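You operate a simulated robot arm through the tools that you are given. There is no shell and no other tool. Be economical: measure what you need, move in short steps, check, and stop when the job is done.

You run a simulated two-armed robot. Do the job below in one go: nothing can be reset, and whatever is moved stays where it is left.

TASK
Change the laser over to block 752: free the table, turn, lock, refocus.
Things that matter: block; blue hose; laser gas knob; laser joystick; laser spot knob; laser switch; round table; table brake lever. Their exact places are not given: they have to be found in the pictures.

The check looks at the end state, three seconds after you hand in, the way a careful person would. Anything else that was tipped, shoved, dropped, spilled or broken makes it a failure.

THE ROBOT
Two 7-joint arms with fingered hands on one trunk, on a base that drives. Base frame: it is fixed to the floor where the robot stands at the start and does not move with it; the origin is under the middle of the robot, x ahead of it, y to its left, z up. Lengths are in m, angles in rad, forces in N, time in s.
The left shoulder is at the start at [0.121, 0.124, 0.951], the right one opposite. With the tool pointing down near the work surface each hand reaches from about 0.54 to 0.94 m from the robot's upright axis, wherever it stands, measured 20 degrees to its own side. Places, roughly: blue hose [0.8, -0.2, 0.9]; laser gas knob [0.6, 0.2, 0.8]; laser joystick [0.8, 0.3, 0.9]; laser spot knob [0.7, 0.2, 0.8]; laser switch [0.7, 0.4, 0.8]; round table [0.8, -0.2, 0.7]; table brake lever [0.6, 0, 0.7]. Payload 3.6 kg a hand.
The tool frame of a hand sits at the grasp point between the pads (the TCP): z along the fingers, y along the line on which they close. The tips reach 0.034 m beyond it. Largest opening 0.116 m; the body of the gripper starts 0.04 m behind the TCP. The gripper is a hand of 5 fingers: y runs from the thumb to the fingers, the wrist lies at [-0.016, -0.16, -0.164] in the tool frame, and closing takes about 1.5 s.
Orientation is told as [roll, pitch, yaw] about the base's x, y, z axes, in that order, counted from this pose: with the fingers straight down and the wrist toward the robot, the tool's x, y and z point along [0, 1, 0], [1, 0, 0] and [0, 0, -1] of the base frame.

THE INTERFACE
- The arms move only by the tool send_rows. It takes "left_steps", "right_steps" or both (then of equal length, played together; a hand with none holds still); each is a list of rows, each an object (a shift or turn left out is 0, a gripper value left out holds the last) with "grip": the opening, from 0 (shut) to 1 (fully open); "delta_pos": the shift along the tool's x, y, z in m, a list of three; "angular": the turn, a rotation vector about the tool's x, y, z in rad, a list of three. In form: [{"grip": grip, "delta_pos": [tx, ty, tz], "angular": [rx, ry, rz]}, ...]. A call has 1 to 10 rows; each row shifts and turns the commanded pose from where the row before left it, along the tool's axes as they then stand. Each row takes 0.2 s and may step no farther than 0.05 m and 0.15 rad from the row before; otherwise, or with a gripper value out of range, the whole call is refused. A pose out of reach is approached as far as the arm can. The call stops where the force on the tool passes 40 N (or 10 N more than at its start, if that is more) or the arm is blocked; 0.2 s more then pass. Each finger travels about 0.153 m/s and halts on what it meets, pressing with about 22 N; the grip force reading is that of the motor and also rises with nothing between the fingers. The clock runs only during rows and for 0.2 s after the last one: add rows that do not move to give the fingers time. It gives the time, the measured TCP pose, the force on the tool (base axes), the opening and the grip force at its end, in the units of the frame above (readings bear some noise), with the torque about the TCP (base axes, N m) and any sound that the robot's microphone picked up, and new pictures: "pictures" is both (left out), scene, wrist or none (wrist: the cameras of the hands that moved).
- Cameras (640 x 400 px; columns grow to the right, rows downward): "scene" is now at [0.2318, -0.02, 1.1465]; the picture's right is [-0.18, -0.98, 0.00], its down [-0.34, 0.06, -0.94] and it looks along [0.92, -0.17, -0.35] (base axes); focal length 214 px, centre (320, 200). "left" rides on the left gripper at [-0.069, -0.134, -0.11] in its tool frame; the picture's right is [-0.77, -0.19, 0.61], its down [0.59, -0.58, 0.56] and it looks along [0.25, 0.79, 0.55] (tool axes); focal length 256 px, centre (320, 200). "right" rides on the right gripper at [0.069, -0.134, -0.11] in its tool frame; the picture's right is [-0.77, 0.19, -0.61], its down [-0.59, -0.58, 0.57] and it looks along [-0.25, 0.79, 0.55] (tool axes); focal length 256 px, centre (320, 200).
- slide_trunk(by): slides the trunk up (or, below 0, down) by that many m; the arms and the scene camera ride with it, the base frame stays. It gives what a move gives, with no picture.
- steer(legs): drives the robot by 1 to 6 legs, each [ahead, turn to the left] in m and rad, along the robot's own axes; the way and the turn of a leg run together, so that a leg with both is an arc; at most 1.5 m and 3.142 rad a leg. The arms and the cameras ride along, it lands a little off, and it stops where it bumps. It gives what a move gives, and a new picture of the scene camera.
- hand_shape(shape, hand): the hand has 5 fingers and takes this shape, open, in about a second: jaw (thumb against the fingers, like two jaws); tri (thumb and two fingers); tip (a fingertip pinch); poke (one finger out to press); point (the index stretched); flat (the hand flat); cup (the hand cupped); fist (a fist). The gripper value then closes the fingers along that shape, each until it touches; the sizes above hold for jaw. It gives what a move gives, with no picture.
- pan_tilt(pan, tilt): turns the head with the scene camera to pan (to the left, within 1.501 rad either way) and tilt (down, from -0.506 to 1.204), counted from straight ahead of the robot. It gives what a move gives, and a new picture of the scene camera.
- point_at(camera, pixels): there is no depth. For up to 12 entries [column, row, z] of the newest picture of that camera ("zoom" is the newest enlarged one), the place [x, y] in the base frame at which the ray of that pixel passes the height z, good to about 0.002 m, but the place of the scene camera against the robot may be out by one fixed shift of up to 0.012 m in any direction. The clock stands still meanwhile.
- close_up(camera, box): a new picture of the part [left, top, right, bottom] of that camera's present view, enlarged. The clock stands still meanwhile.
- finish_job(): hands the job in; it is judged then, once.

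Keep the steps short. Do not move on a guess: measure, check each grasp and each placing, and mend mistakes. In all there are 80 turns and 260 pictures (those below and enlarged ones count). Leave the grippers open and the arms clear of the work at the hand-in unless told otherwise, and finish with a single line.

The tools are called after "Request:" as name(argument=value, ...) on one line, values as JSON. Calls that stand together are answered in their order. send_rows: Moves the arms, as the interface text tells. Its arguments: {"type":"object","properties":{"left_steps":{"type":"array","items":{"type":"object","properties":{"grip":{"type":"number"},"delta_pos":{"type":"array","items":{"type":"number"}},"angular":{"type":"array","items":{"type":"number"}}}}},"right_steps":{"type":"array","items":{"type":"object","properties":{"grip":{"type":"number"},"delta_pos":{"type":"array","items":{"type":"number"}},"angular":{"type":"array","items":{"type":"number"}}}}},"pictures":{"type":"string","enum":["both","scene","wrist","none"]}},"required":[]} The other tools are called the same way: slide_trunk (by) slides the trunk up or down; hand_shape (shape, hand) gives the hand a shape; steer (legs) drives the base; pan_tilt (pan, tilt) turns the head that bears the scene camera; point_at (camera, pixels) gives the place at which the rays of pixels pass given heights; close_up (camera, box) takes an enlarged picture of a part of a camera's view; finish_job () hands the job in.

At the start:

```text
t: 0.0
left_position: [0.5863, 0.1826, 1.1126]
left_tool_rot: [0.001, -0.001, 0.0]
left_ft_force: [0.1, -0.1, -0.9]
left_moment: [0.02, 0.02, 0.0]
left_gripper_width: 0.116
left_finger_force: 0.1
left_shape: jaw
right_position: [0.52, -0.2472, 1.0899]
right_tool_rot: [0.001, 0.0, 0.0]
right_ft_force: [0.2, 0.2, 0.7]
right_moment: [0.02, 0.0, 0.06]
right_gripper_width: 0.1158
right_finger_force: 0.1
right_shape: jaw
trunk travel left (down, up): [-0.15, 0.612]
robot x, y, heading: [0.0009, 0.0009, 0.005]
head pan, tilt: [-0.178, 0.356]
```

scene: 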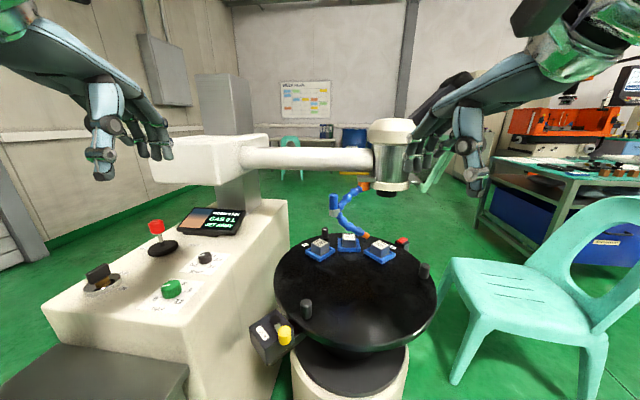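
right: 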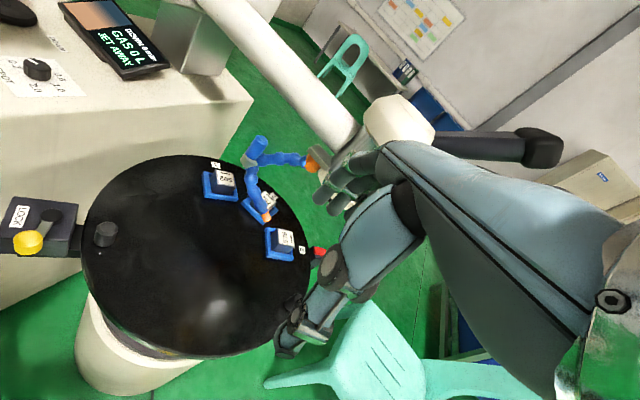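
left: 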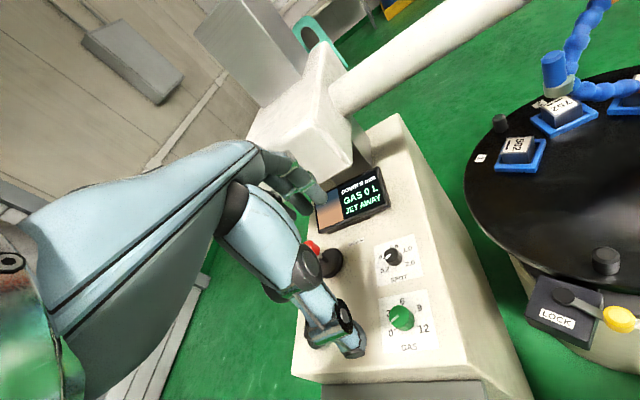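

I see the laser console on the left, the round table with three blocks, and the brake lever (yellow) near (285,335). I'll enlarge the views to read the labels.

Request:
close_up(camera="scene", box=[240, 170, 460, 360])

Request:
close_up(camera="scene", box=[60, 190, 260, 320])

Request:
close_up(camera="left", box=[290, 150, 450, 370])

Request:
close_up(camera="left", box=[460, 40, 640, 350])

Request:
close_up(camera="right", box=[180, 120, 340, 280])

Request:
close_up(camera="right", box=[0, 0, 260, 270])

```text
2.11 times, centred on (350, 265) of scene
```

zoom: 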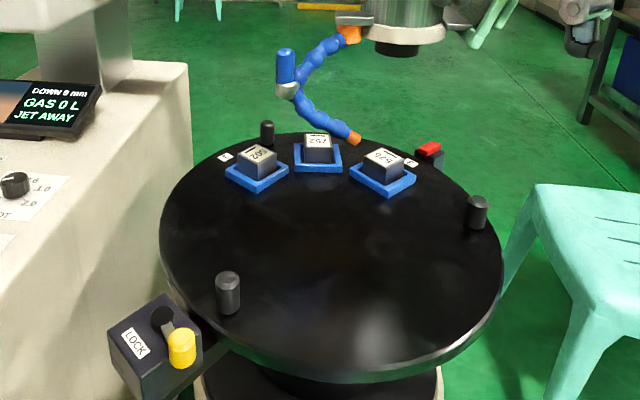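

```text
3.08 times, centred on (160, 255) of scene
```

zoom: 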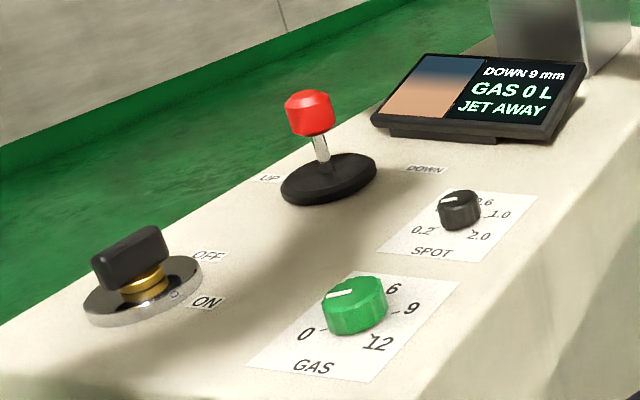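

```text
1.82 times, centred on (370, 260) of left
```

zoom: 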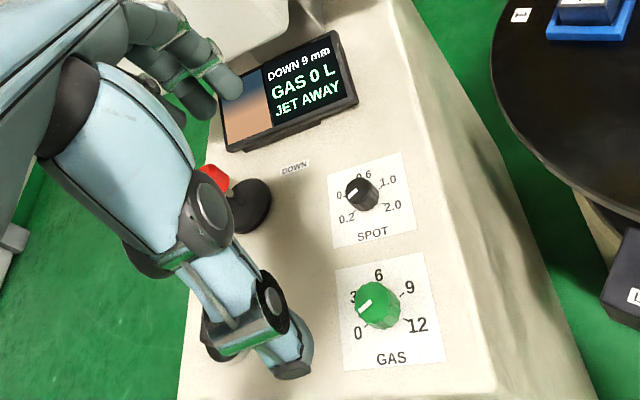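

```text
1.29 times, centred on (550, 195) of left
```

zoom: 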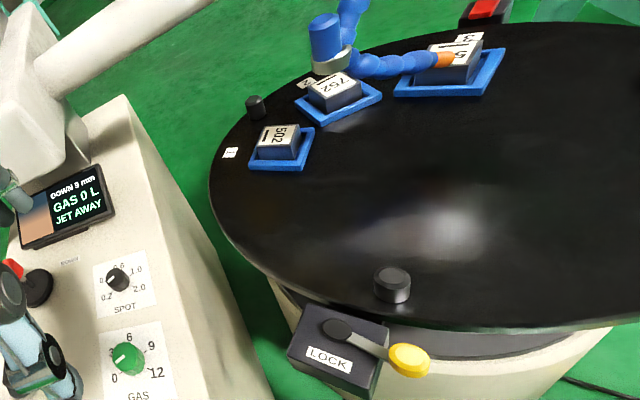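

```text
2.50 times, centred on (260, 200) of right
```

zoom: 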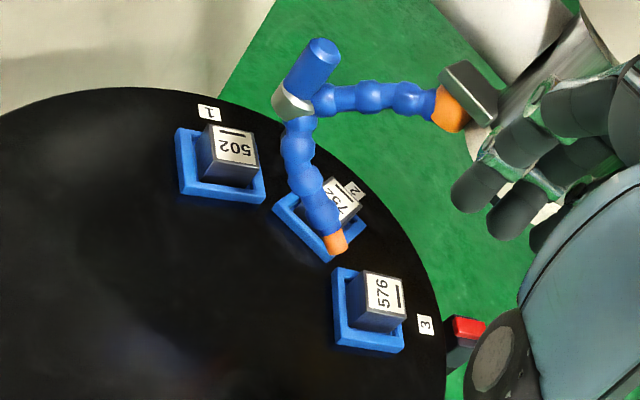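

```text
1.48 times, centred on (130, 135) of right
```

zoom: 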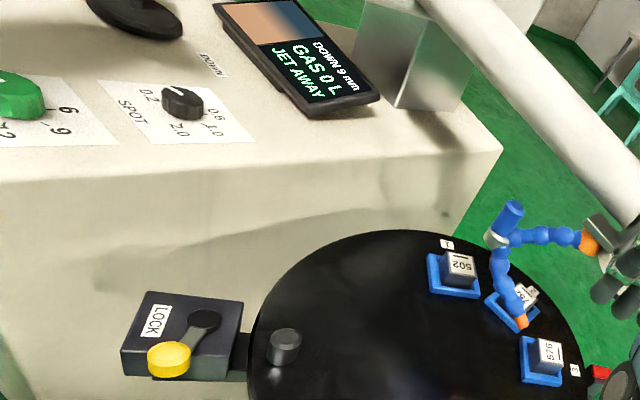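

The screen reads "DOWN 9 mm / GAS 0 L / JET AWAY". I'll look for any setting sheet (wall board, right-hand screen), and at the screen and the table's rear in detail.

Request:
close_up(camera="scene", box=[270, 70, 350, 130])

Request:
close_up(camera="scene", box=[290, 110, 430, 270])

Request:
pan_tilt(pan=-0.2, tilt=0.85)

Request:
pan_tilt(pan=0.5, tilt=0.7)

```text
6.67 times, centred on (310, 100) of scene
```

zoom: 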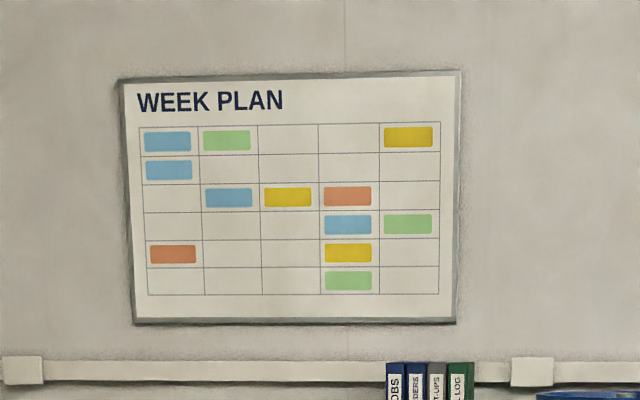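

```text
2.50 times, centred on (360, 190) of scene
```

zoom: 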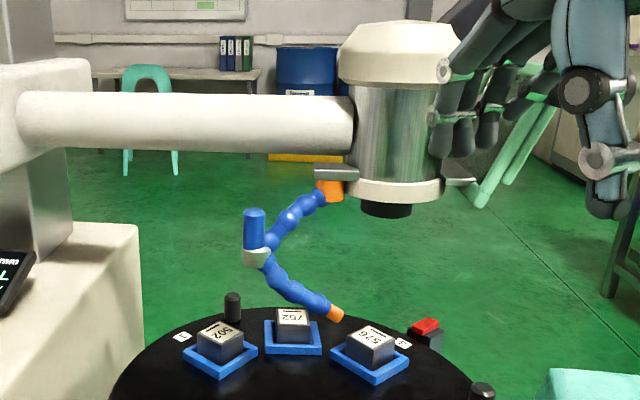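

```text
t: 0.9
left_position: [0.5876, 0.1837, 1.1134]
left_tool_rot: [0.001, -0.001, -0.001]
left_ft_force: [0.2, 0.5, -0.4]
left_moment: [-0.03, 0.02, -0.01]
left_gripper_width: 0.1159
left_finger_force: 0.2
left_shape: jaw
right_position: [0.5194, -0.2475, 1.09]
right_tool_rot: [0.0, 0.001, -0.001]
right_ft_force: [0.1, 1.0, 0.0]
right_moment: [0.01, -0.03, -0.01]
right_gripper_width: 0.1157
right_finger_force: 0.0
right_shape: jaw
trunk travel left (down, up): [-0.15, 0.612]
robot x, y, heading: [-0.0013, -0.0008, 0.003]
head pan, tilt: [-0.201, 0.85]
```

scene: 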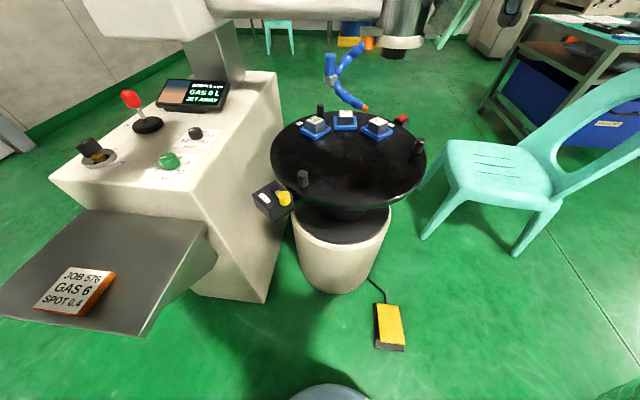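

```text
t: 2.0
left_position: [0.5864, 0.1832, 1.1121]
left_tool_rot: [0.0, 0.0, -0.001]
left_ft_force: [-0.2, 0.5, 0.0]
left_moment: [0.01, 0.02, -0.01]
left_gripper_width: 0.1159
left_finger_force: 0.0
left_shape: jaw
right_position: [0.5191, -0.2492, 1.0878]
right_tool_rot: [0.001, -0.002, 0.001]
right_ft_force: [0.7, 0.1, 0.8]
right_moment: [0.02, 0.01, -0.02]
right_gripper_width: 0.1163
right_finger_force: 0.0
right_shape: jaw
trunk travel left (down, up): [-0.15, 0.612]
robot x, y, heading: [-0.0005, -0.0049, -0.002]
head pan, tilt: [0.499, 0.7]
```

scene: 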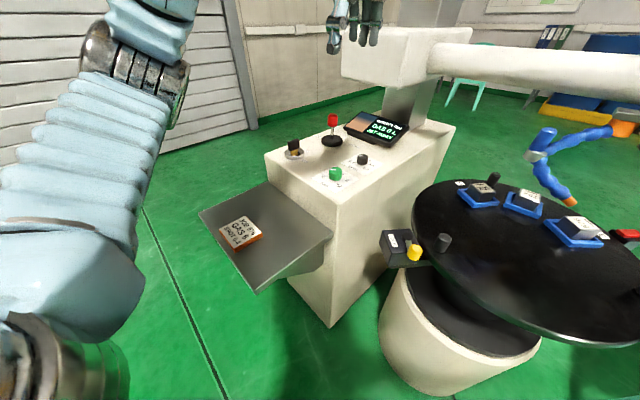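

There is a card stack on the console's tray: the top reads "JOB 576 GAS 6 SPOT 0.4", which isn't our job. I'll enlarge.

Request:
close_up(camera="scene", box=[190, 180, 340, 300])

Request:
close_up(camera="scene", box=[270, 100, 420, 200])

Request:
close_up(camera="scene", box=[370, 160, 640, 360])

Request:
point_at(camera="scene", pixels=[[242, 232, 0.6], [242, 232, 0.7], [210, 213, 0.6], [258, 290, 0.6], [335, 173, 0.85], [362, 159, 0.85], [295, 150, 0.85], [333, 120, 0.9]])

```text
3.33 times, centred on (265, 240) of scene
```

zoom: 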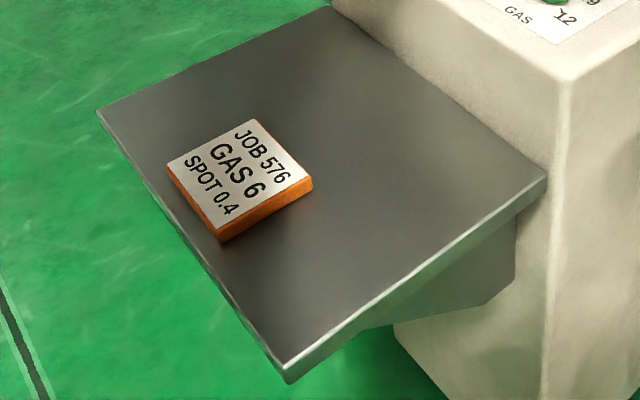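

```text
4.00 times, centred on (345, 150) of scene
```

zoom: 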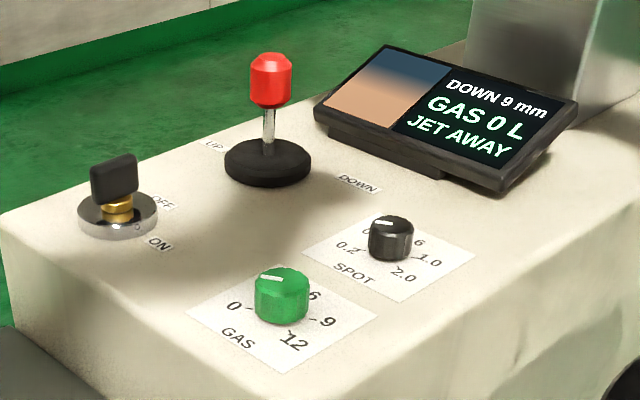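

```text
2.00 times, centred on (505, 260) of scene
```

zoom: 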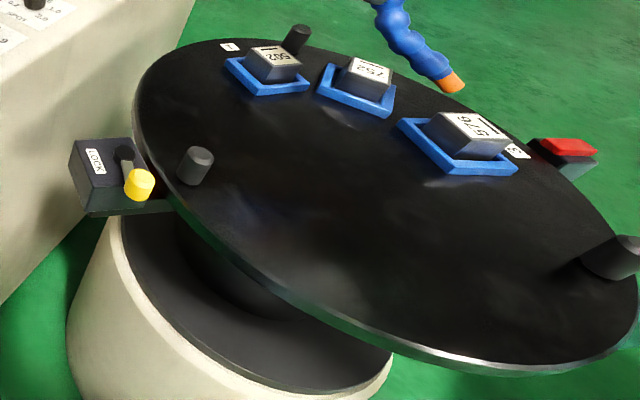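

```text
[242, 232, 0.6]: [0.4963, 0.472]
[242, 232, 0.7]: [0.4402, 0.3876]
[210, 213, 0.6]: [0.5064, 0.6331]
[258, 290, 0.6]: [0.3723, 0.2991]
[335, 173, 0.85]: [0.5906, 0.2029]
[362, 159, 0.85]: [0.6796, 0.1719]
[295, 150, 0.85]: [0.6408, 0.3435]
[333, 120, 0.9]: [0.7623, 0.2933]
```

The card for 752 isn't here. I'll look around the room for it (right side, left side) before touching anything.

Request:
pan_tilt(pan=-1.0, tilt=0.5)

Request:
pan_tilt(pan=1.4, tilt=0.5)

Request:
pan_tilt(pan=0.35, tilt=0.2)

Request:
pan_tilt(pan=0.1, tilt=1.1)

```text
t: 3.6
left_position: [0.5867, 0.183, 1.1126]
left_tool_rot: [0.0, 0.0, 0.001]
left_ft_force: [0.0, -0.4, 0.2]
left_moment: [0.01, 0.03, 0.01]
left_gripper_width: 0.1159
left_finger_force: 0.0
left_shape: jaw
right_position: [0.5191, -0.2491, 1.0898]
right_tool_rot: [0.0, 0.0, 0.0]
right_ft_force: [-0.1, 0.5, 0.1]
right_moment: [0.05, 0.0, 0.03]
right_gripper_width: 0.1159
right_finger_force: 0.2
right_shape: jaw
trunk travel left (down, up): [-0.15, 0.612]
robot x, y, heading: [0.0001, 0.0026, -0.005]
head pan, tilt: [-1.0, 0.499]
```

scene: 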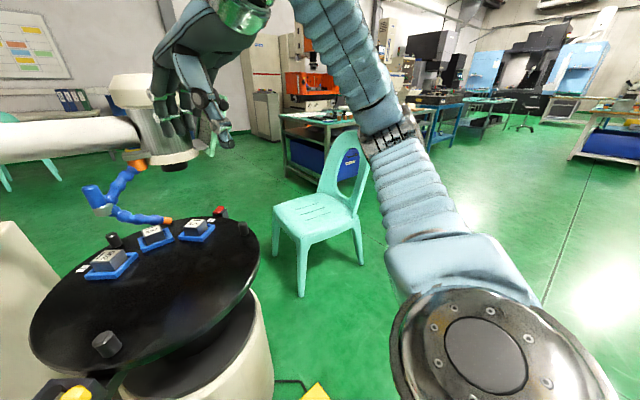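

```text
t: 5.8
left_position: [0.5864, 0.183, 1.1135]
left_tool_rot: [-0.001, 0.0, 0.001]
left_ft_force: [0.4, -0.1, -0.6]
left_moment: [-0.01, 0.0, -0.03]
left_gripper_width: 0.1157
left_finger_force: 0.1
left_shape: jaw
right_position: [0.5189, -0.2482, 1.0897]
right_tool_rot: [0.0, -0.001, 0.001]
right_ft_force: [-0.5, -1.0, 0.3]
right_moment: [-0.06, 0.0, -0.02]
right_gripper_width: 0.1158
right_finger_force: 0.0
right_shape: jaw
trunk travel left (down, up): [-0.15, 0.612]
robot x, y, heading: [0.0002, 0.0005, -0.0]
head pan, tilt: [1.4, 0.499]
```

scene: 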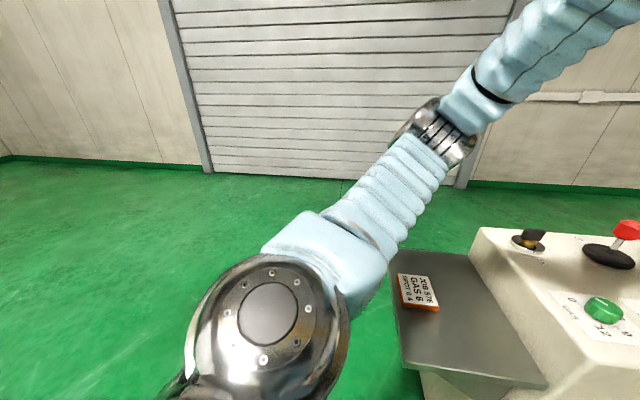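

```text
t: 7.1
left_position: [0.5871, 0.1836, 1.1125]
left_tool_rot: [0.0, 0.001, 0.001]
left_ft_force: [-0.4, 0.5, 0.2]
left_moment: [0.01, -0.01, -0.02]
left_gripper_width: 0.1158
left_finger_force: 0.0
left_shape: jaw
right_position: [0.519, -0.2478, 1.0886]
right_tool_rot: [0.001, -0.001, -0.001]
right_ft_force: [0.3, -0.1, -0.3]
right_moment: [0.0, -0.01, 0.02]
right_gripper_width: 0.1161
right_finger_force: 0.0
right_shape: jaw
trunk travel left (down, up): [-0.15, 0.612]
robot x, y, heading: [0.002, -0.0006, 0.002]
head pan, tilt: [0.351, 0.201]
```

scene: 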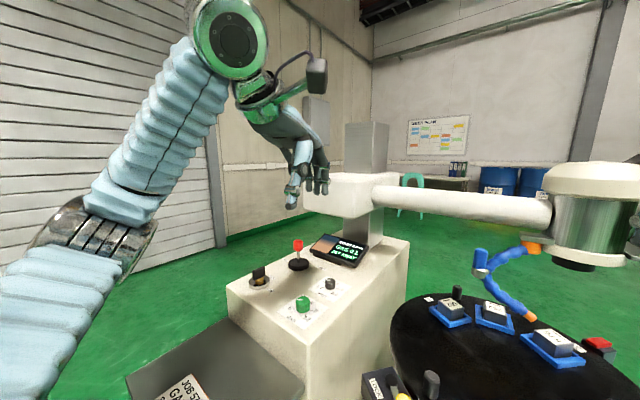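

```text
t: 8.3
left_position: [0.5864, 0.183, 1.1129]
left_tool_rot: [0.002, -0.001, -0.001]
left_ft_force: [1.0, 0.1, -0.3]
left_moment: [-0.02, 0.01, 0.01]
left_gripper_width: 0.1158
left_finger_force: 0.1
left_shape: jaw
right_position: [0.519, -0.2487, 1.0886]
right_tool_rot: [0.0, 0.0, 0.0]
right_ft_force: [0.2, 0.1, -1.1]
right_moment: [0.02, 0.01, 0.03]
right_gripper_width: 0.116
right_finger_force: 0.1
right_shape: jaw
trunk travel left (down, up): [-0.15, 0.612]
robot x, y, heading: [-0.0004, 0.0029, -0.001]
head pan, tilt: [0.099, 1.1]
```

scene: 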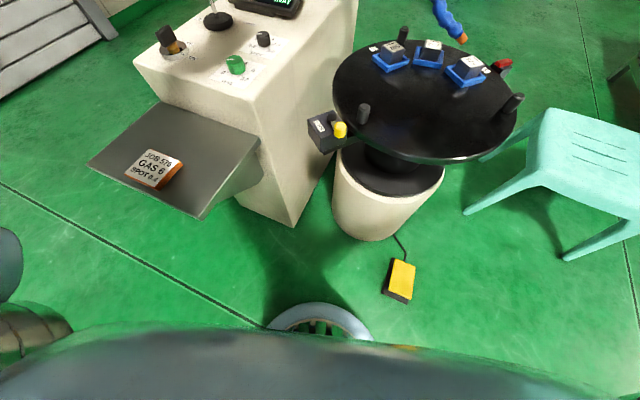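

No other card is visible. I'll turn the head back to a working view and triangulate the table, blocks, lever and laser head using three cameras.

Request:
pan_tilt(pan=-0.1, tilt=0.5)

Request:
point_at(camera="right", pixels=[[105, 235, 0.7], [105, 235, 0.8], [26, 242, 0.7], [26, 242, 0.8], [226, 180, 0.7], [226, 180, 0.8], [286, 240, 0.7], [286, 240, 0.8], [38, 70, 0.8], [38, 70, 0.9]])

Request:
point_at(camera="left", pixels=[[607, 260, 0.7], [607, 260, 0.8], [620, 320, 0.7], [620, 320, 0.8], [518, 146, 0.7], [518, 146, 0.8], [403, 317, 0.8], [403, 317, 0.9], [393, 257, 0.8], [393, 257, 0.9]])

```text
t: 9.3
left_position: [0.5861, 0.1825, 1.1118]
left_tool_rot: [-0.001, 0.001, -0.001]
left_ft_force: [0.3, -0.4, -0.6]
left_moment: [-0.03, -0.03, 0.0]
left_gripper_width: 0.116
left_finger_force: 0.0
left_shape: jaw
right_position: [0.521, -0.2489, 1.0885]
right_tool_rot: [0.0, 0.001, -0.002]
right_ft_force: [-0.7, -0.1, 0.5]
right_moment: [0.03, 0.0, 0.0]
right_gripper_width: 0.1162
right_finger_force: 0.1
right_shape: jaw
trunk travel left (down, up): [-0.15, 0.612]
robot x, y, heading: [0.0027, -0.0015, 0.002]
head pan, tilt: [-0.099, 0.499]
```

scene: 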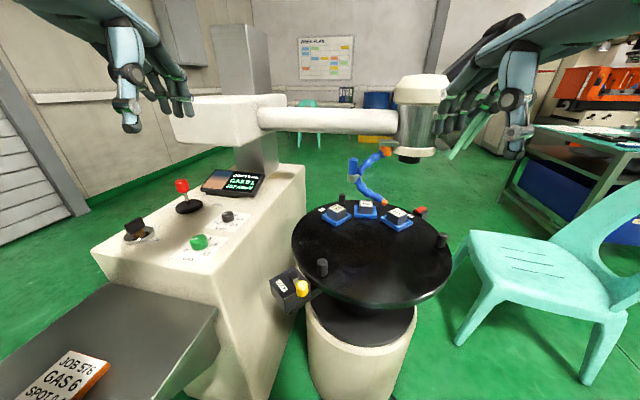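

```text
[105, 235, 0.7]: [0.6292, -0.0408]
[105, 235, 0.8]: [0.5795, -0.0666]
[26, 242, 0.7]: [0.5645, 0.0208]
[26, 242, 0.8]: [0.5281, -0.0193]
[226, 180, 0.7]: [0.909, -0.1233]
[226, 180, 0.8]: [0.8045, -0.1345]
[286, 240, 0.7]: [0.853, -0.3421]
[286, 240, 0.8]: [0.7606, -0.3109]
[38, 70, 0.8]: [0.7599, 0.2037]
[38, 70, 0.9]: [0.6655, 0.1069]
```

```text
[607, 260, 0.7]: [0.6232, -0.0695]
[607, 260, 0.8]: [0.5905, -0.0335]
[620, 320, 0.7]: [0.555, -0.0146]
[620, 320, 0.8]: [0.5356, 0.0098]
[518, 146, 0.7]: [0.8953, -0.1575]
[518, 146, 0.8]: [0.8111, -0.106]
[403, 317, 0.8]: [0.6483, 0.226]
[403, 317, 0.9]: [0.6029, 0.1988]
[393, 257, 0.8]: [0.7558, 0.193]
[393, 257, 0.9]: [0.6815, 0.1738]
```

Request:
close_up(camera="scene", box=[270, 130, 470, 310])

Request:
close_up(camera="right", box=[200, 100, 420, 270])

Request:
close_up(camera="left", box=[460, 60, 640, 180])

```text
2.22 times, centred on (370, 220) of scene
```

zoom: 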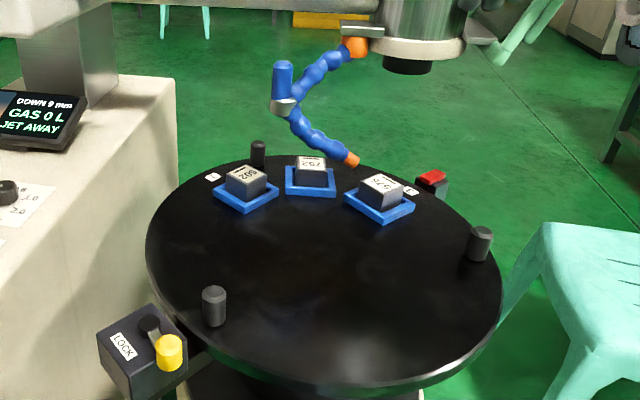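

```text
2.35 times, centred on (310, 185) of right
```

zoom: 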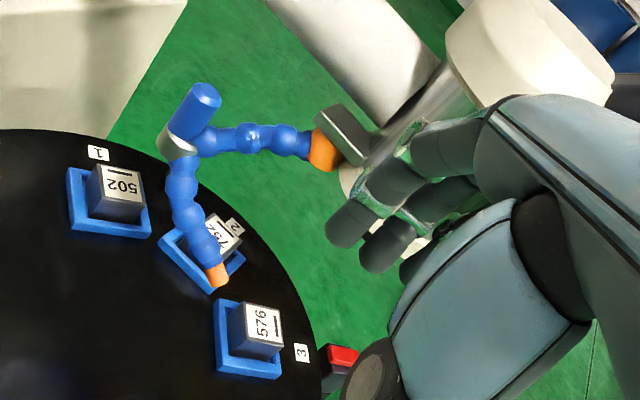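

```text
3.33 times, centred on (550, 120) of left
```

zoom: 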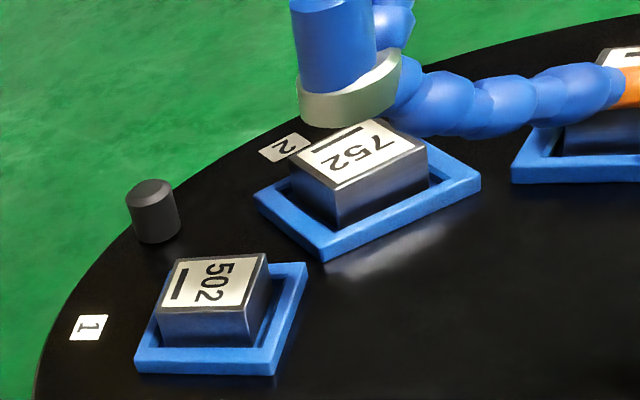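

Request:
point_at(camera="scene", pixels=[[410, 160, 0.8], [410, 160, 0.9], [410, 160, 1.0], [338, 212, 0.755], [366, 204, 0.755], [398, 212, 0.755], [352, 206, 0.74], [443, 240, 0.75], [322, 265, 0.75], [421, 209, 0.74], [384, 202, 0.77], [384, 202, 0.85]])

Request:
point_at(camera="right", pixels=[[274, 195, 0.755], [289, 237, 0.755], [318, 251, 0.73], [318, 251, 0.75], [274, 194, 0.77], [274, 194, 0.85], [242, 162, 0.85], [242, 162, 0.9], [242, 162, 0.95]])

Request:
point_at(camera="left", pixels=[[558, 107, 0.755], [518, 143, 0.755], [554, 65, 0.85], [554, 65, 0.9], [554, 65, 0.95], [636, 85, 0.75], [636, 85, 0.8], [636, 85, 0.85]])

```text
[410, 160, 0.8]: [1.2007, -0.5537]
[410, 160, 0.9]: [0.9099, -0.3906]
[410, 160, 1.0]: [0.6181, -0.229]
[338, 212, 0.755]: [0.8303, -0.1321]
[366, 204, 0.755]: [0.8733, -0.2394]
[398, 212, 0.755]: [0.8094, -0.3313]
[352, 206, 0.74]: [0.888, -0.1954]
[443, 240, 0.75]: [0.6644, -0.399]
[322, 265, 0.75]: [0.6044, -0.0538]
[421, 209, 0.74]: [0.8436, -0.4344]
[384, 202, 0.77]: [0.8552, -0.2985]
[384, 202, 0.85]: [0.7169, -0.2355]
```

```text
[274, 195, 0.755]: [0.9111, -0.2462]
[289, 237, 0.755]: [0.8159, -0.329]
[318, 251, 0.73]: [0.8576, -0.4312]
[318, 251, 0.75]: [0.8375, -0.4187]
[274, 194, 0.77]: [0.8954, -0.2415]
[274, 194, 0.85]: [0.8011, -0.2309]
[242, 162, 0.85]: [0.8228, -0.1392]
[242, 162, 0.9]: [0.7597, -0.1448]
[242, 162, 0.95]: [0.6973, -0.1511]
```

```text
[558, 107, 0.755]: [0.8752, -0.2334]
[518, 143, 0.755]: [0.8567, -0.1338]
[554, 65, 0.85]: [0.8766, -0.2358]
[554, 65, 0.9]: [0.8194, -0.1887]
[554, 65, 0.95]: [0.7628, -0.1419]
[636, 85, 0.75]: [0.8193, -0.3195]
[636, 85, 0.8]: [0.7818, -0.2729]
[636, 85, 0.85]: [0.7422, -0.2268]
```

The red index mark at the rim and the lens (≈[0.82,-0.34]) both sit at nest 3 (576), so nest 2 has to move ~45° clockwise to that place. Now I'll zoom hard on the knobs, the switch, the screen, the lever and the hose tip.

Request:
close_up(camera="scene", box=[175, 200, 255, 265])

Request:
close_up(camera="scene", box=[110, 170, 210, 250])

Request:
close_up(camera="scene", box=[260, 245, 345, 315])

Request:
close_up(camera="scene", box=[330, 135, 450, 235])

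Request:
close_up(camera="left", box=[370, 230, 450, 360])

```text
6.15 times, centred on (215, 232) of scene
```

zoom: 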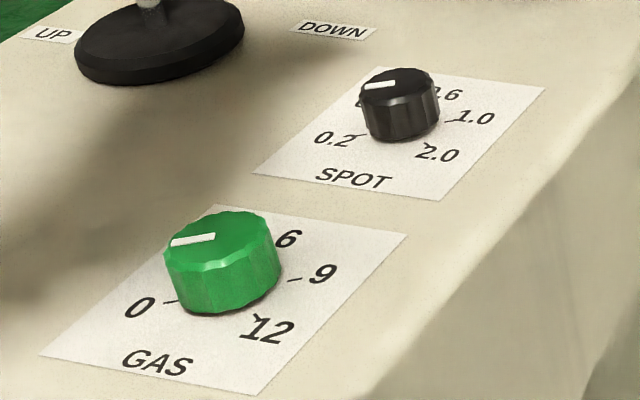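

```text
5.00 times, centred on (160, 210) of scene
```

zoom: 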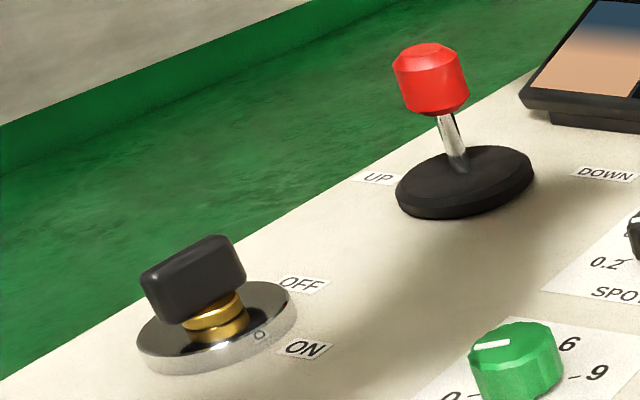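

```text
5.71 times, centred on (302, 280) of scene
```

zoom: 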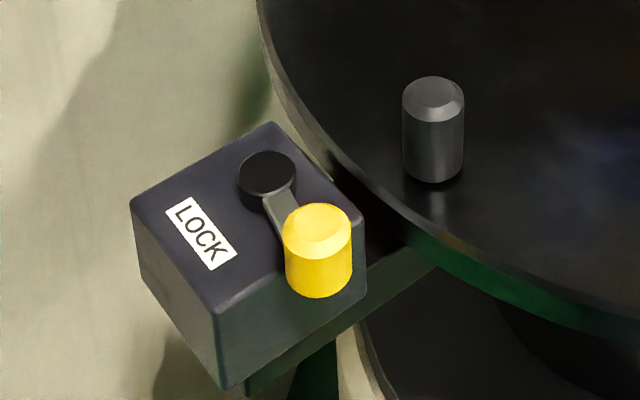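

```text
4.00 times, centred on (390, 185) of scene
```

zoom: 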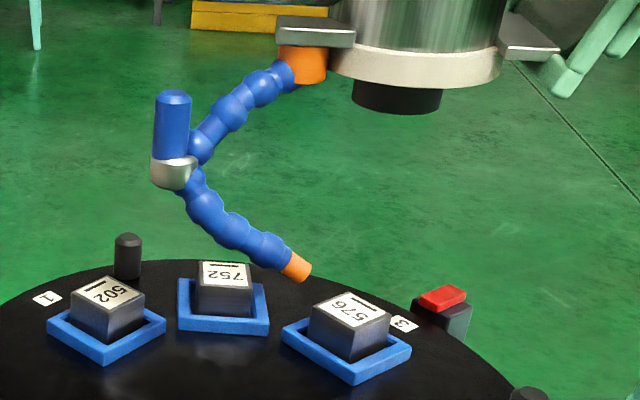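

```text
3.08 times, centred on (410, 295) of left
```

zoom: 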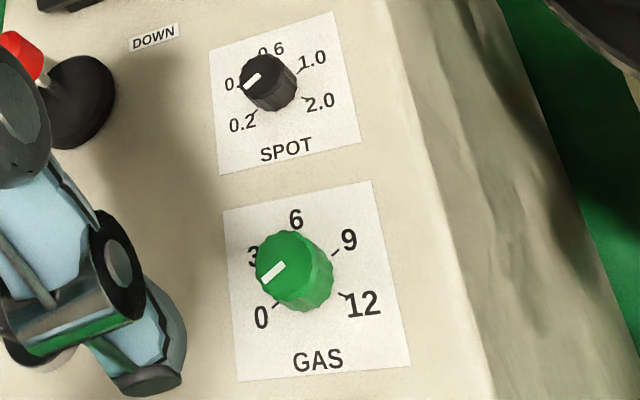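

Both knob pointers sit between marks, so the settings look unset. I'll zoom onto the card stack's edge.

Request:
pan_tilt(pan=0.6, tilt=0.9)

Request:
close_up(camera="scene", box=[180, 130, 330, 230])

```text
t: 10.4
left_position: [0.5866, 0.1834, 1.113]
left_tool_rot: [0.001, -0.001, 0.0]
left_ft_force: [-0.7, -0.2, 0.7]
left_moment: [-0.01, 0.03, -0.01]
left_gripper_width: 0.116
left_finger_force: 0.0
left_shape: jaw
right_position: [0.52, -0.2482, 1.0889]
right_tool_rot: [0.0, 0.0, -0.001]
right_ft_force: [0.0, -0.1, 0.4]
right_moment: [-0.01, 0.01, 0.01]
right_gripper_width: 0.116
right_finger_force: 0.2
right_shape: jaw
trunk travel left (down, up): [-0.15, 0.612]
robot x, y, heading: [-0.0028, 0.0028, 0.003]
head pan, tilt: [0.6, 0.901]
```

scene: 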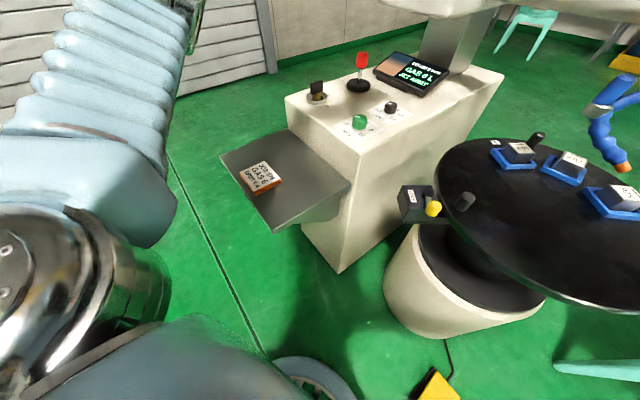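

```text
4.00 times, centred on (255, 180) of scene
```

zoom: 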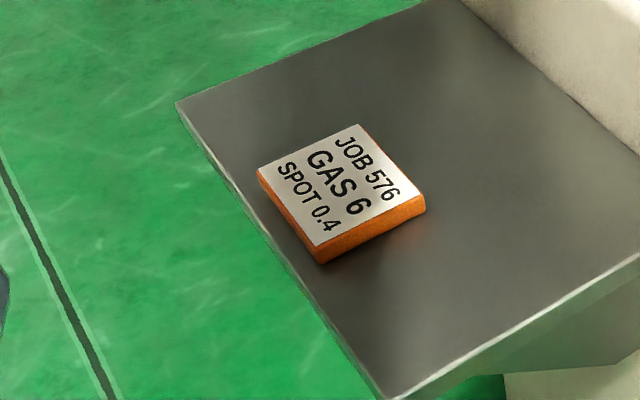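

The card is a single slab; I'll do the table first and see what the screen then asks. Now I'll measure the brake lever geometry, the pegs and the hose tip from the two hand cameras.

Request:
close_up(camera="left", box=[510, 230, 640, 350])

Request:
close_up(camera="right", box=[0, 170, 130, 280])

Request:
point_at(camera="right", pixels=[[266, 217, 0.77], [266, 217, 0.8], [266, 217, 0.83], [266, 217, 0.86], [257, 142, 0.9], [257, 142, 0.95], [48, 214, 0.75], [48, 214, 0.73], [20, 217, 0.73], [26, 242, 0.75]])

Request:
point_at(camera="left", pixels=[[565, 297, 0.75], [565, 297, 0.73], [557, 321, 0.73], [620, 318, 0.75], [607, 254, 0.76], [502, 123, 0.76]])

```text
3.33 times, centred on (575, 290) of left
```

zoom: 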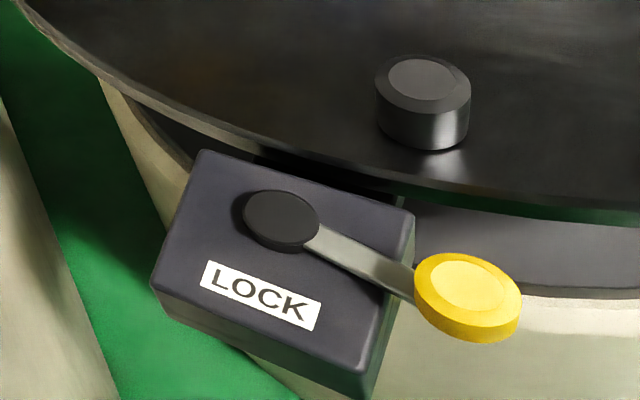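

```text
3.64 times, centred on (65, 225) of right
```

zoom: 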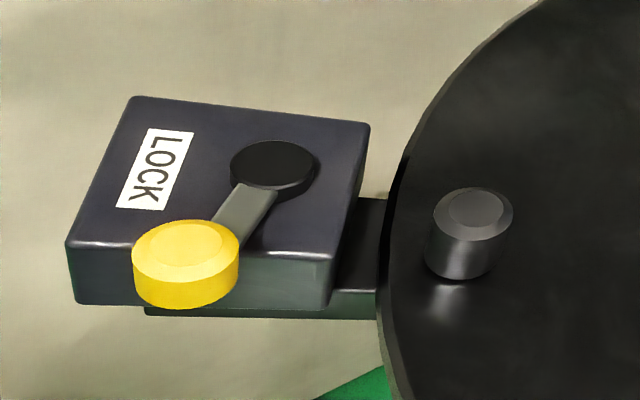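

```text
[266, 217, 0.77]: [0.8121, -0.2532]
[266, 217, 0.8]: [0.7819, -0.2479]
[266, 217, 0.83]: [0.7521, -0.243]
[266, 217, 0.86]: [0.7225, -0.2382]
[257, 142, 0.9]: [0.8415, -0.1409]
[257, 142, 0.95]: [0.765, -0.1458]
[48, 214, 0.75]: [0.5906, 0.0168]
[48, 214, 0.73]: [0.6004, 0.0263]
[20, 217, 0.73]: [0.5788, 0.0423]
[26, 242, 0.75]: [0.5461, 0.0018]
```

```text
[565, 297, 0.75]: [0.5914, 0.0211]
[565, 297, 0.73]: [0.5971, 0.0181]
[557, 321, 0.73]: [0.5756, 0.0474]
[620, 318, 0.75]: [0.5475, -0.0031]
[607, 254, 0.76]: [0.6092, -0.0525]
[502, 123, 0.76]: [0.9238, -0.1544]
```

Lever pivot ≈(0.592,0.019), yellow knob ≈(0.546,0.0); the table pegs form a ring of radius 0.203 around ≈(0.735,-0.21). I'll bring the right hand over the right-hand peg (≈0.664,-0.40) at height and look.

Request:
pan_tilt(pan=-0.25, tilt=0.6)

Request:
send_rows(right_steps=[{"grip": 1, "delta_pos": [-0.0253, 0.024, 0.0317]}, {"delta_pos": [-0.0253, 0.024, 0.0317]}, {"delta_pos": [-0.0253, 0.024, 0.0317]}, {"delta_pos": [-0.0253, 0.024, 0.0317]}, {"delta_pos": [-0.0253, 0.024, 0.0317]}, {"delta_pos": [-0.0253, 0.024, 0.0317]}])

```text
t: 11.5
left_position: [0.5854, 0.1824, 1.1138]
left_tool_rot: [0.0, 0.0, 0.0]
left_ft_force: [-0.4, 0.4, 0.3]
left_moment: [-0.02, 0.01, -0.03]
left_gripper_width: 0.1159
left_finger_force: 0.1
left_shape: jaw
right_position: [0.5183, -0.248, 1.0891]
right_tool_rot: [-0.001, 0.0, 0.0]
right_ft_force: [-0.8, 0.0, 0.1]
right_moment: [-0.02, 0.01, 0.0]
right_gripper_width: 0.1158
right_finger_force: 0.0
right_shape: jaw
trunk travel left (down, up): [-0.15, 0.612]
robot x, y, heading: [-0.0024, 0.0017, 0.001]
head pan, tilt: [-0.25, 0.6]
```

scene: 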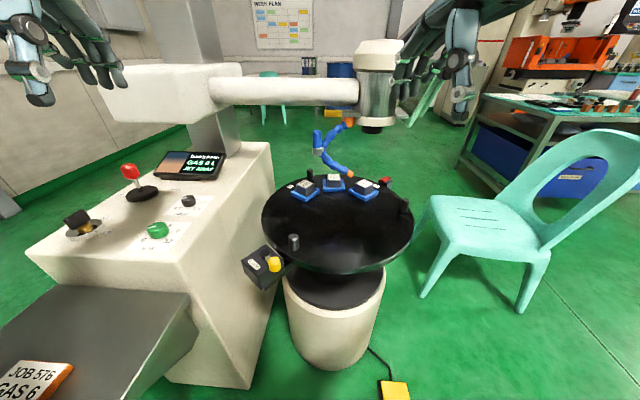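

```text
t: 12.7
left_position: [0.5834, 0.1825, 1.1143]
left_tool_rot: [-0.001, 0.0, -0.005]
left_ft_force: [0.5, -0.3, -0.2]
left_moment: [0.0, 0.01, -0.01]
left_gripper_width: 0.1159
left_finger_force: 0.0
left_shape: jaw
right_position: [0.6207, -0.3633, 0.9466]
right_tool_rot: [0.0, -0.009, 0.015]
right_ft_force: [-23.1, 7.6, 3.7]
right_moment: [-0.24, -0.93, 0.41]
right_gripper_width: 0.1152
right_finger_force: 0.0
right_shape: jaw
trunk travel left (down, up): [-0.15, 0.612]
robot x, y, heading: [-0.0005, -0.0015, -0.009]
head pan, tilt: [-0.25, 0.6]
stopped in row 5 (right hand): the force on the tool passed its limit at 52 N (the readings are from after the stop); the commanded pose is now the measured one
```

scene: 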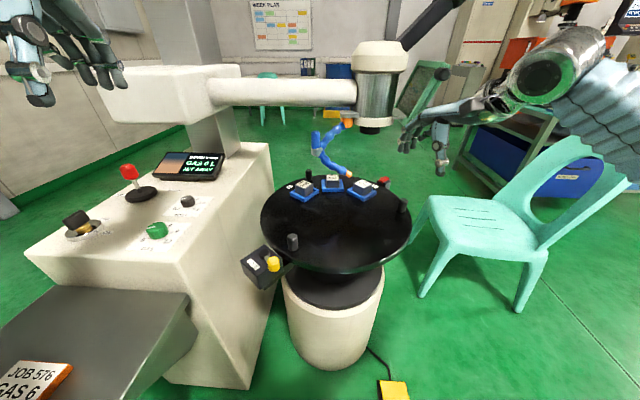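
right: 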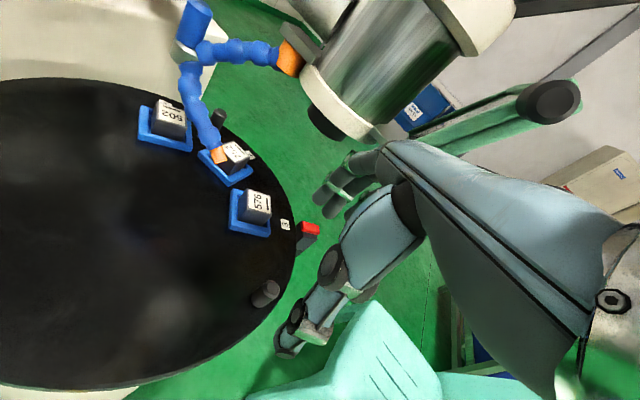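

The right hand touched something at about 50 N (force in −x). I'll look closely to see what before moving on.

Request:
close_up(camera="scene", box=[340, 0, 500, 190])

Request:
close_up(camera="right", box=[260, 0, 640, 260])

Request:
close_up(camera="left", box=[400, 0, 640, 180])

```text
2.11 times, centred on (420, 95) of scene
```

zoom: 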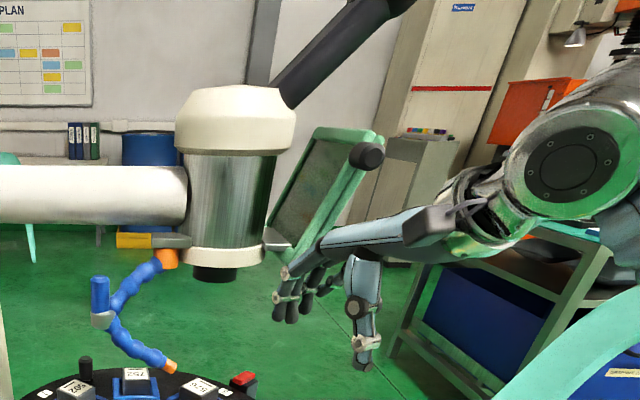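

```text
1.54 times, centred on (450, 130) of right
```

zoom: 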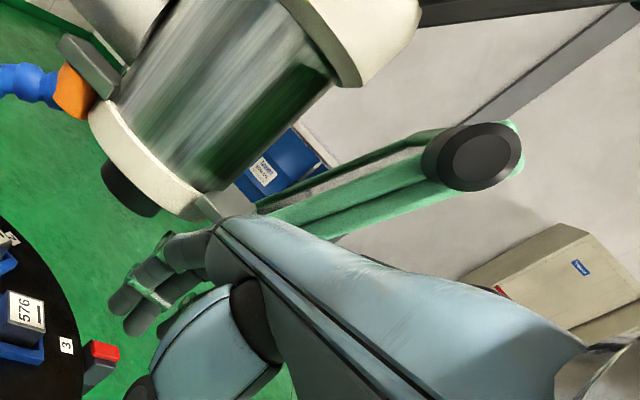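

```text
2.22 times, centred on (520, 90) of left
```

zoom: 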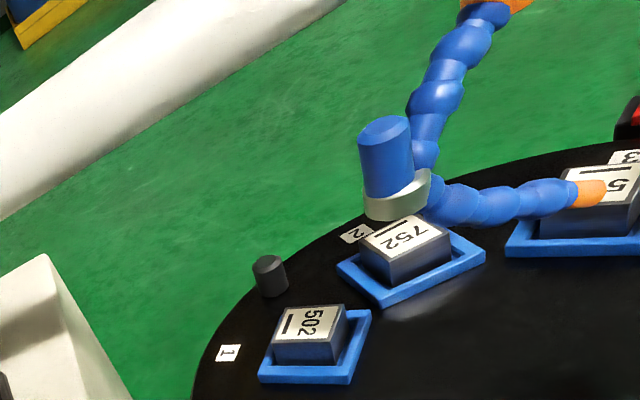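

A green-framed shield with a black handle hangs on the right side of the laser head and my hand brushed it. I'll back straight off (−x) and check the shield.

Request:
send_rows(right_steps=[{"delta_pos": [0, -0.02, 0]}, {"delta_pos": [0, -0.04, 0]}, {"delta_pos": [0, -0.04, 0.0]}, {"delta_pos": [-0.02, -0.02, 0.03]}, {"delta_pos": [-0.02, 0, 0.03]}])

Request:
close_up(camera="scene", box=[340, 20, 480, 150])

Request:
close_up(camera="right", box=[260, 0, 640, 260])

```text
t: 13.9
left_position: [0.5891, 0.1815, 1.1101]
left_tool_rot: [0.001, 0.004, -0.002]
left_ft_force: [-0.6, -0.6, 0.5]
left_moment: [-0.02, 0.01, 0.0]
left_gripper_width: 0.116
left_finger_force: 0.1
left_shape: jaw
right_position: [0.5087, -0.4038, 0.8815]
right_tool_rot: [0.002, 0.001, 0.011]
right_ft_force: [-0.3, 0.3, 0.0]
right_moment: [-0.04, 0.02, 0.02]
right_gripper_width: 0.1158
right_finger_force: 0.2
right_shape: jaw
trunk travel left (down, up): [-0.15, 0.612]
robot x, y, heading: [-0.0013, 0.0009, -0.001]
head pan, tilt: [-0.25, 0.6]
```

scene: 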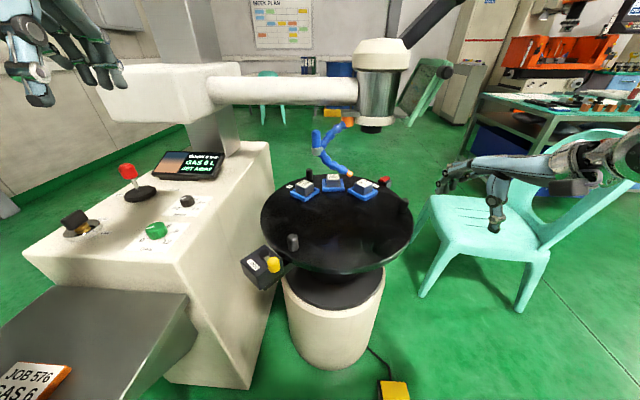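
right: 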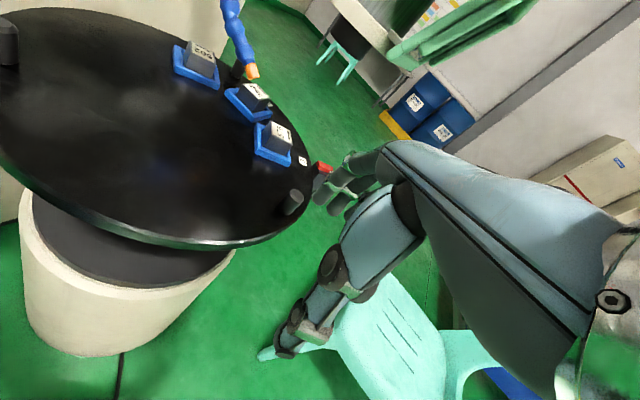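

```text
3.08 times, centred on (410, 85) of scene
```

zoom: 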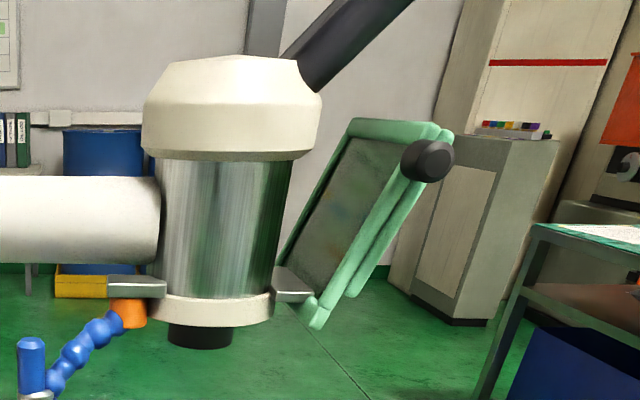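

```text
1.54 times, centred on (450, 130) of right
```

zoom: 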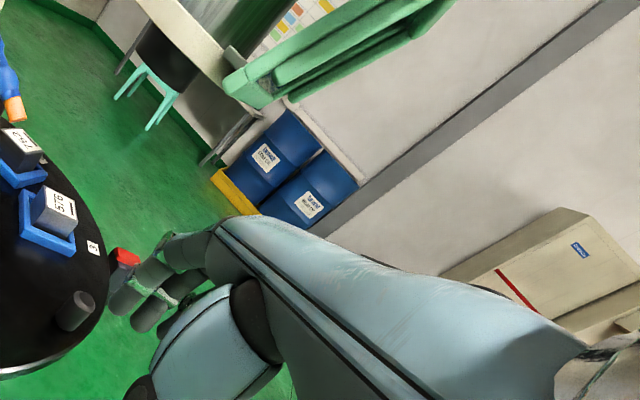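

The shield stands as before (raised, hinged at the head's tab), clear of it now. I'll measure the right peg top (293,197 in the right view) and continue low.

Request:
close_up(camera="right", box=[260, 150, 360, 240])

Request:
point_at(camera="right", pixels=[[296, 196, 0.755], [290, 209, 0.72], [283, 134, 0.755], [260, 100, 0.755], [205, 55, 0.755]])

Request:
point_at(camera="scene", pixels=[[403, 200, 0.755], [293, 238, 0.755]])

```text
4.44 times, centred on (310, 195) of right
```

zoom: 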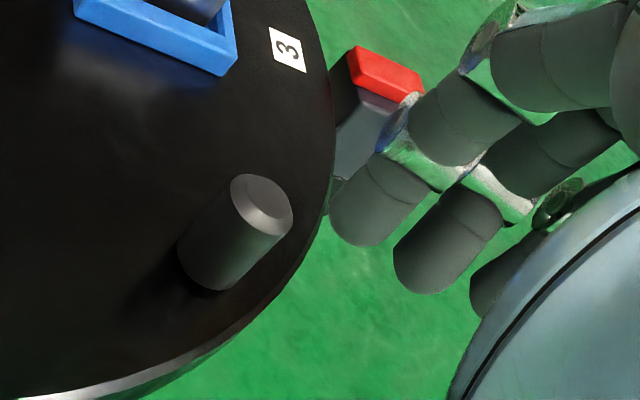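

```text
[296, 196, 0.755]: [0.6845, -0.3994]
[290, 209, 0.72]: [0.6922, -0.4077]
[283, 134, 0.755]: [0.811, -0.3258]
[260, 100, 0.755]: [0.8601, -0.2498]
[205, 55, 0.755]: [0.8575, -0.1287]
```

```text
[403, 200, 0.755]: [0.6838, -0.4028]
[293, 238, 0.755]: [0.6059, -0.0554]
```

Peg at (0.685,-0.401). I move forward above it at z≈0.86, then look.

Request:
send_rows(right_steps=[{"grip": 1, "delta_pos": [0, 0.044, 0.006]}, {"delta_pos": [0, 0.044, 0.006]}, {"delta_pos": [0.002, 0.044, 0.006]}, {"delta_pos": [0.001, 0.043, 0.004]}, {}])

```text
t: 15.1
left_position: [0.5977, 0.1801, 1.1098]
left_tool_rot: [0.002, 0.011, -0.002]
left_ft_force: [-1.0, 0.5, -0.6]
left_moment: [0.0, -0.06, 0.03]
left_gripper_width: 0.1162
left_finger_force: 0.1
left_shape: jaw
right_position: [0.6903, -0.4001, 0.8585]
right_tool_rot: [0.002, 0.005, 0.01]
right_ft_force: [-0.9, -0.2, 0.5]
right_moment: [-0.01, -0.06, -0.04]
right_gripper_width: 0.1159
right_finger_force: 0.0
right_shape: jaw
trunk travel left (down, up): [-0.15, 0.612]
robot x, y, heading: [0.0036, -0.0005, -0.004]
head pan, tilt: [-0.25, 0.6]
```

scene: 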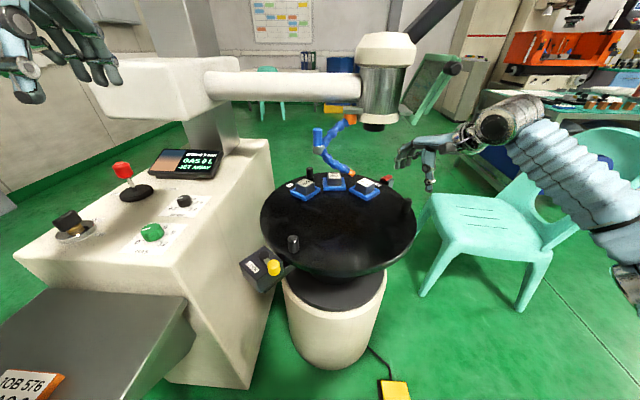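
right: 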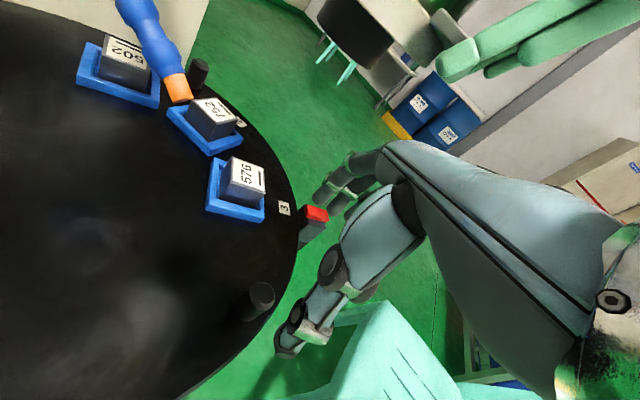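

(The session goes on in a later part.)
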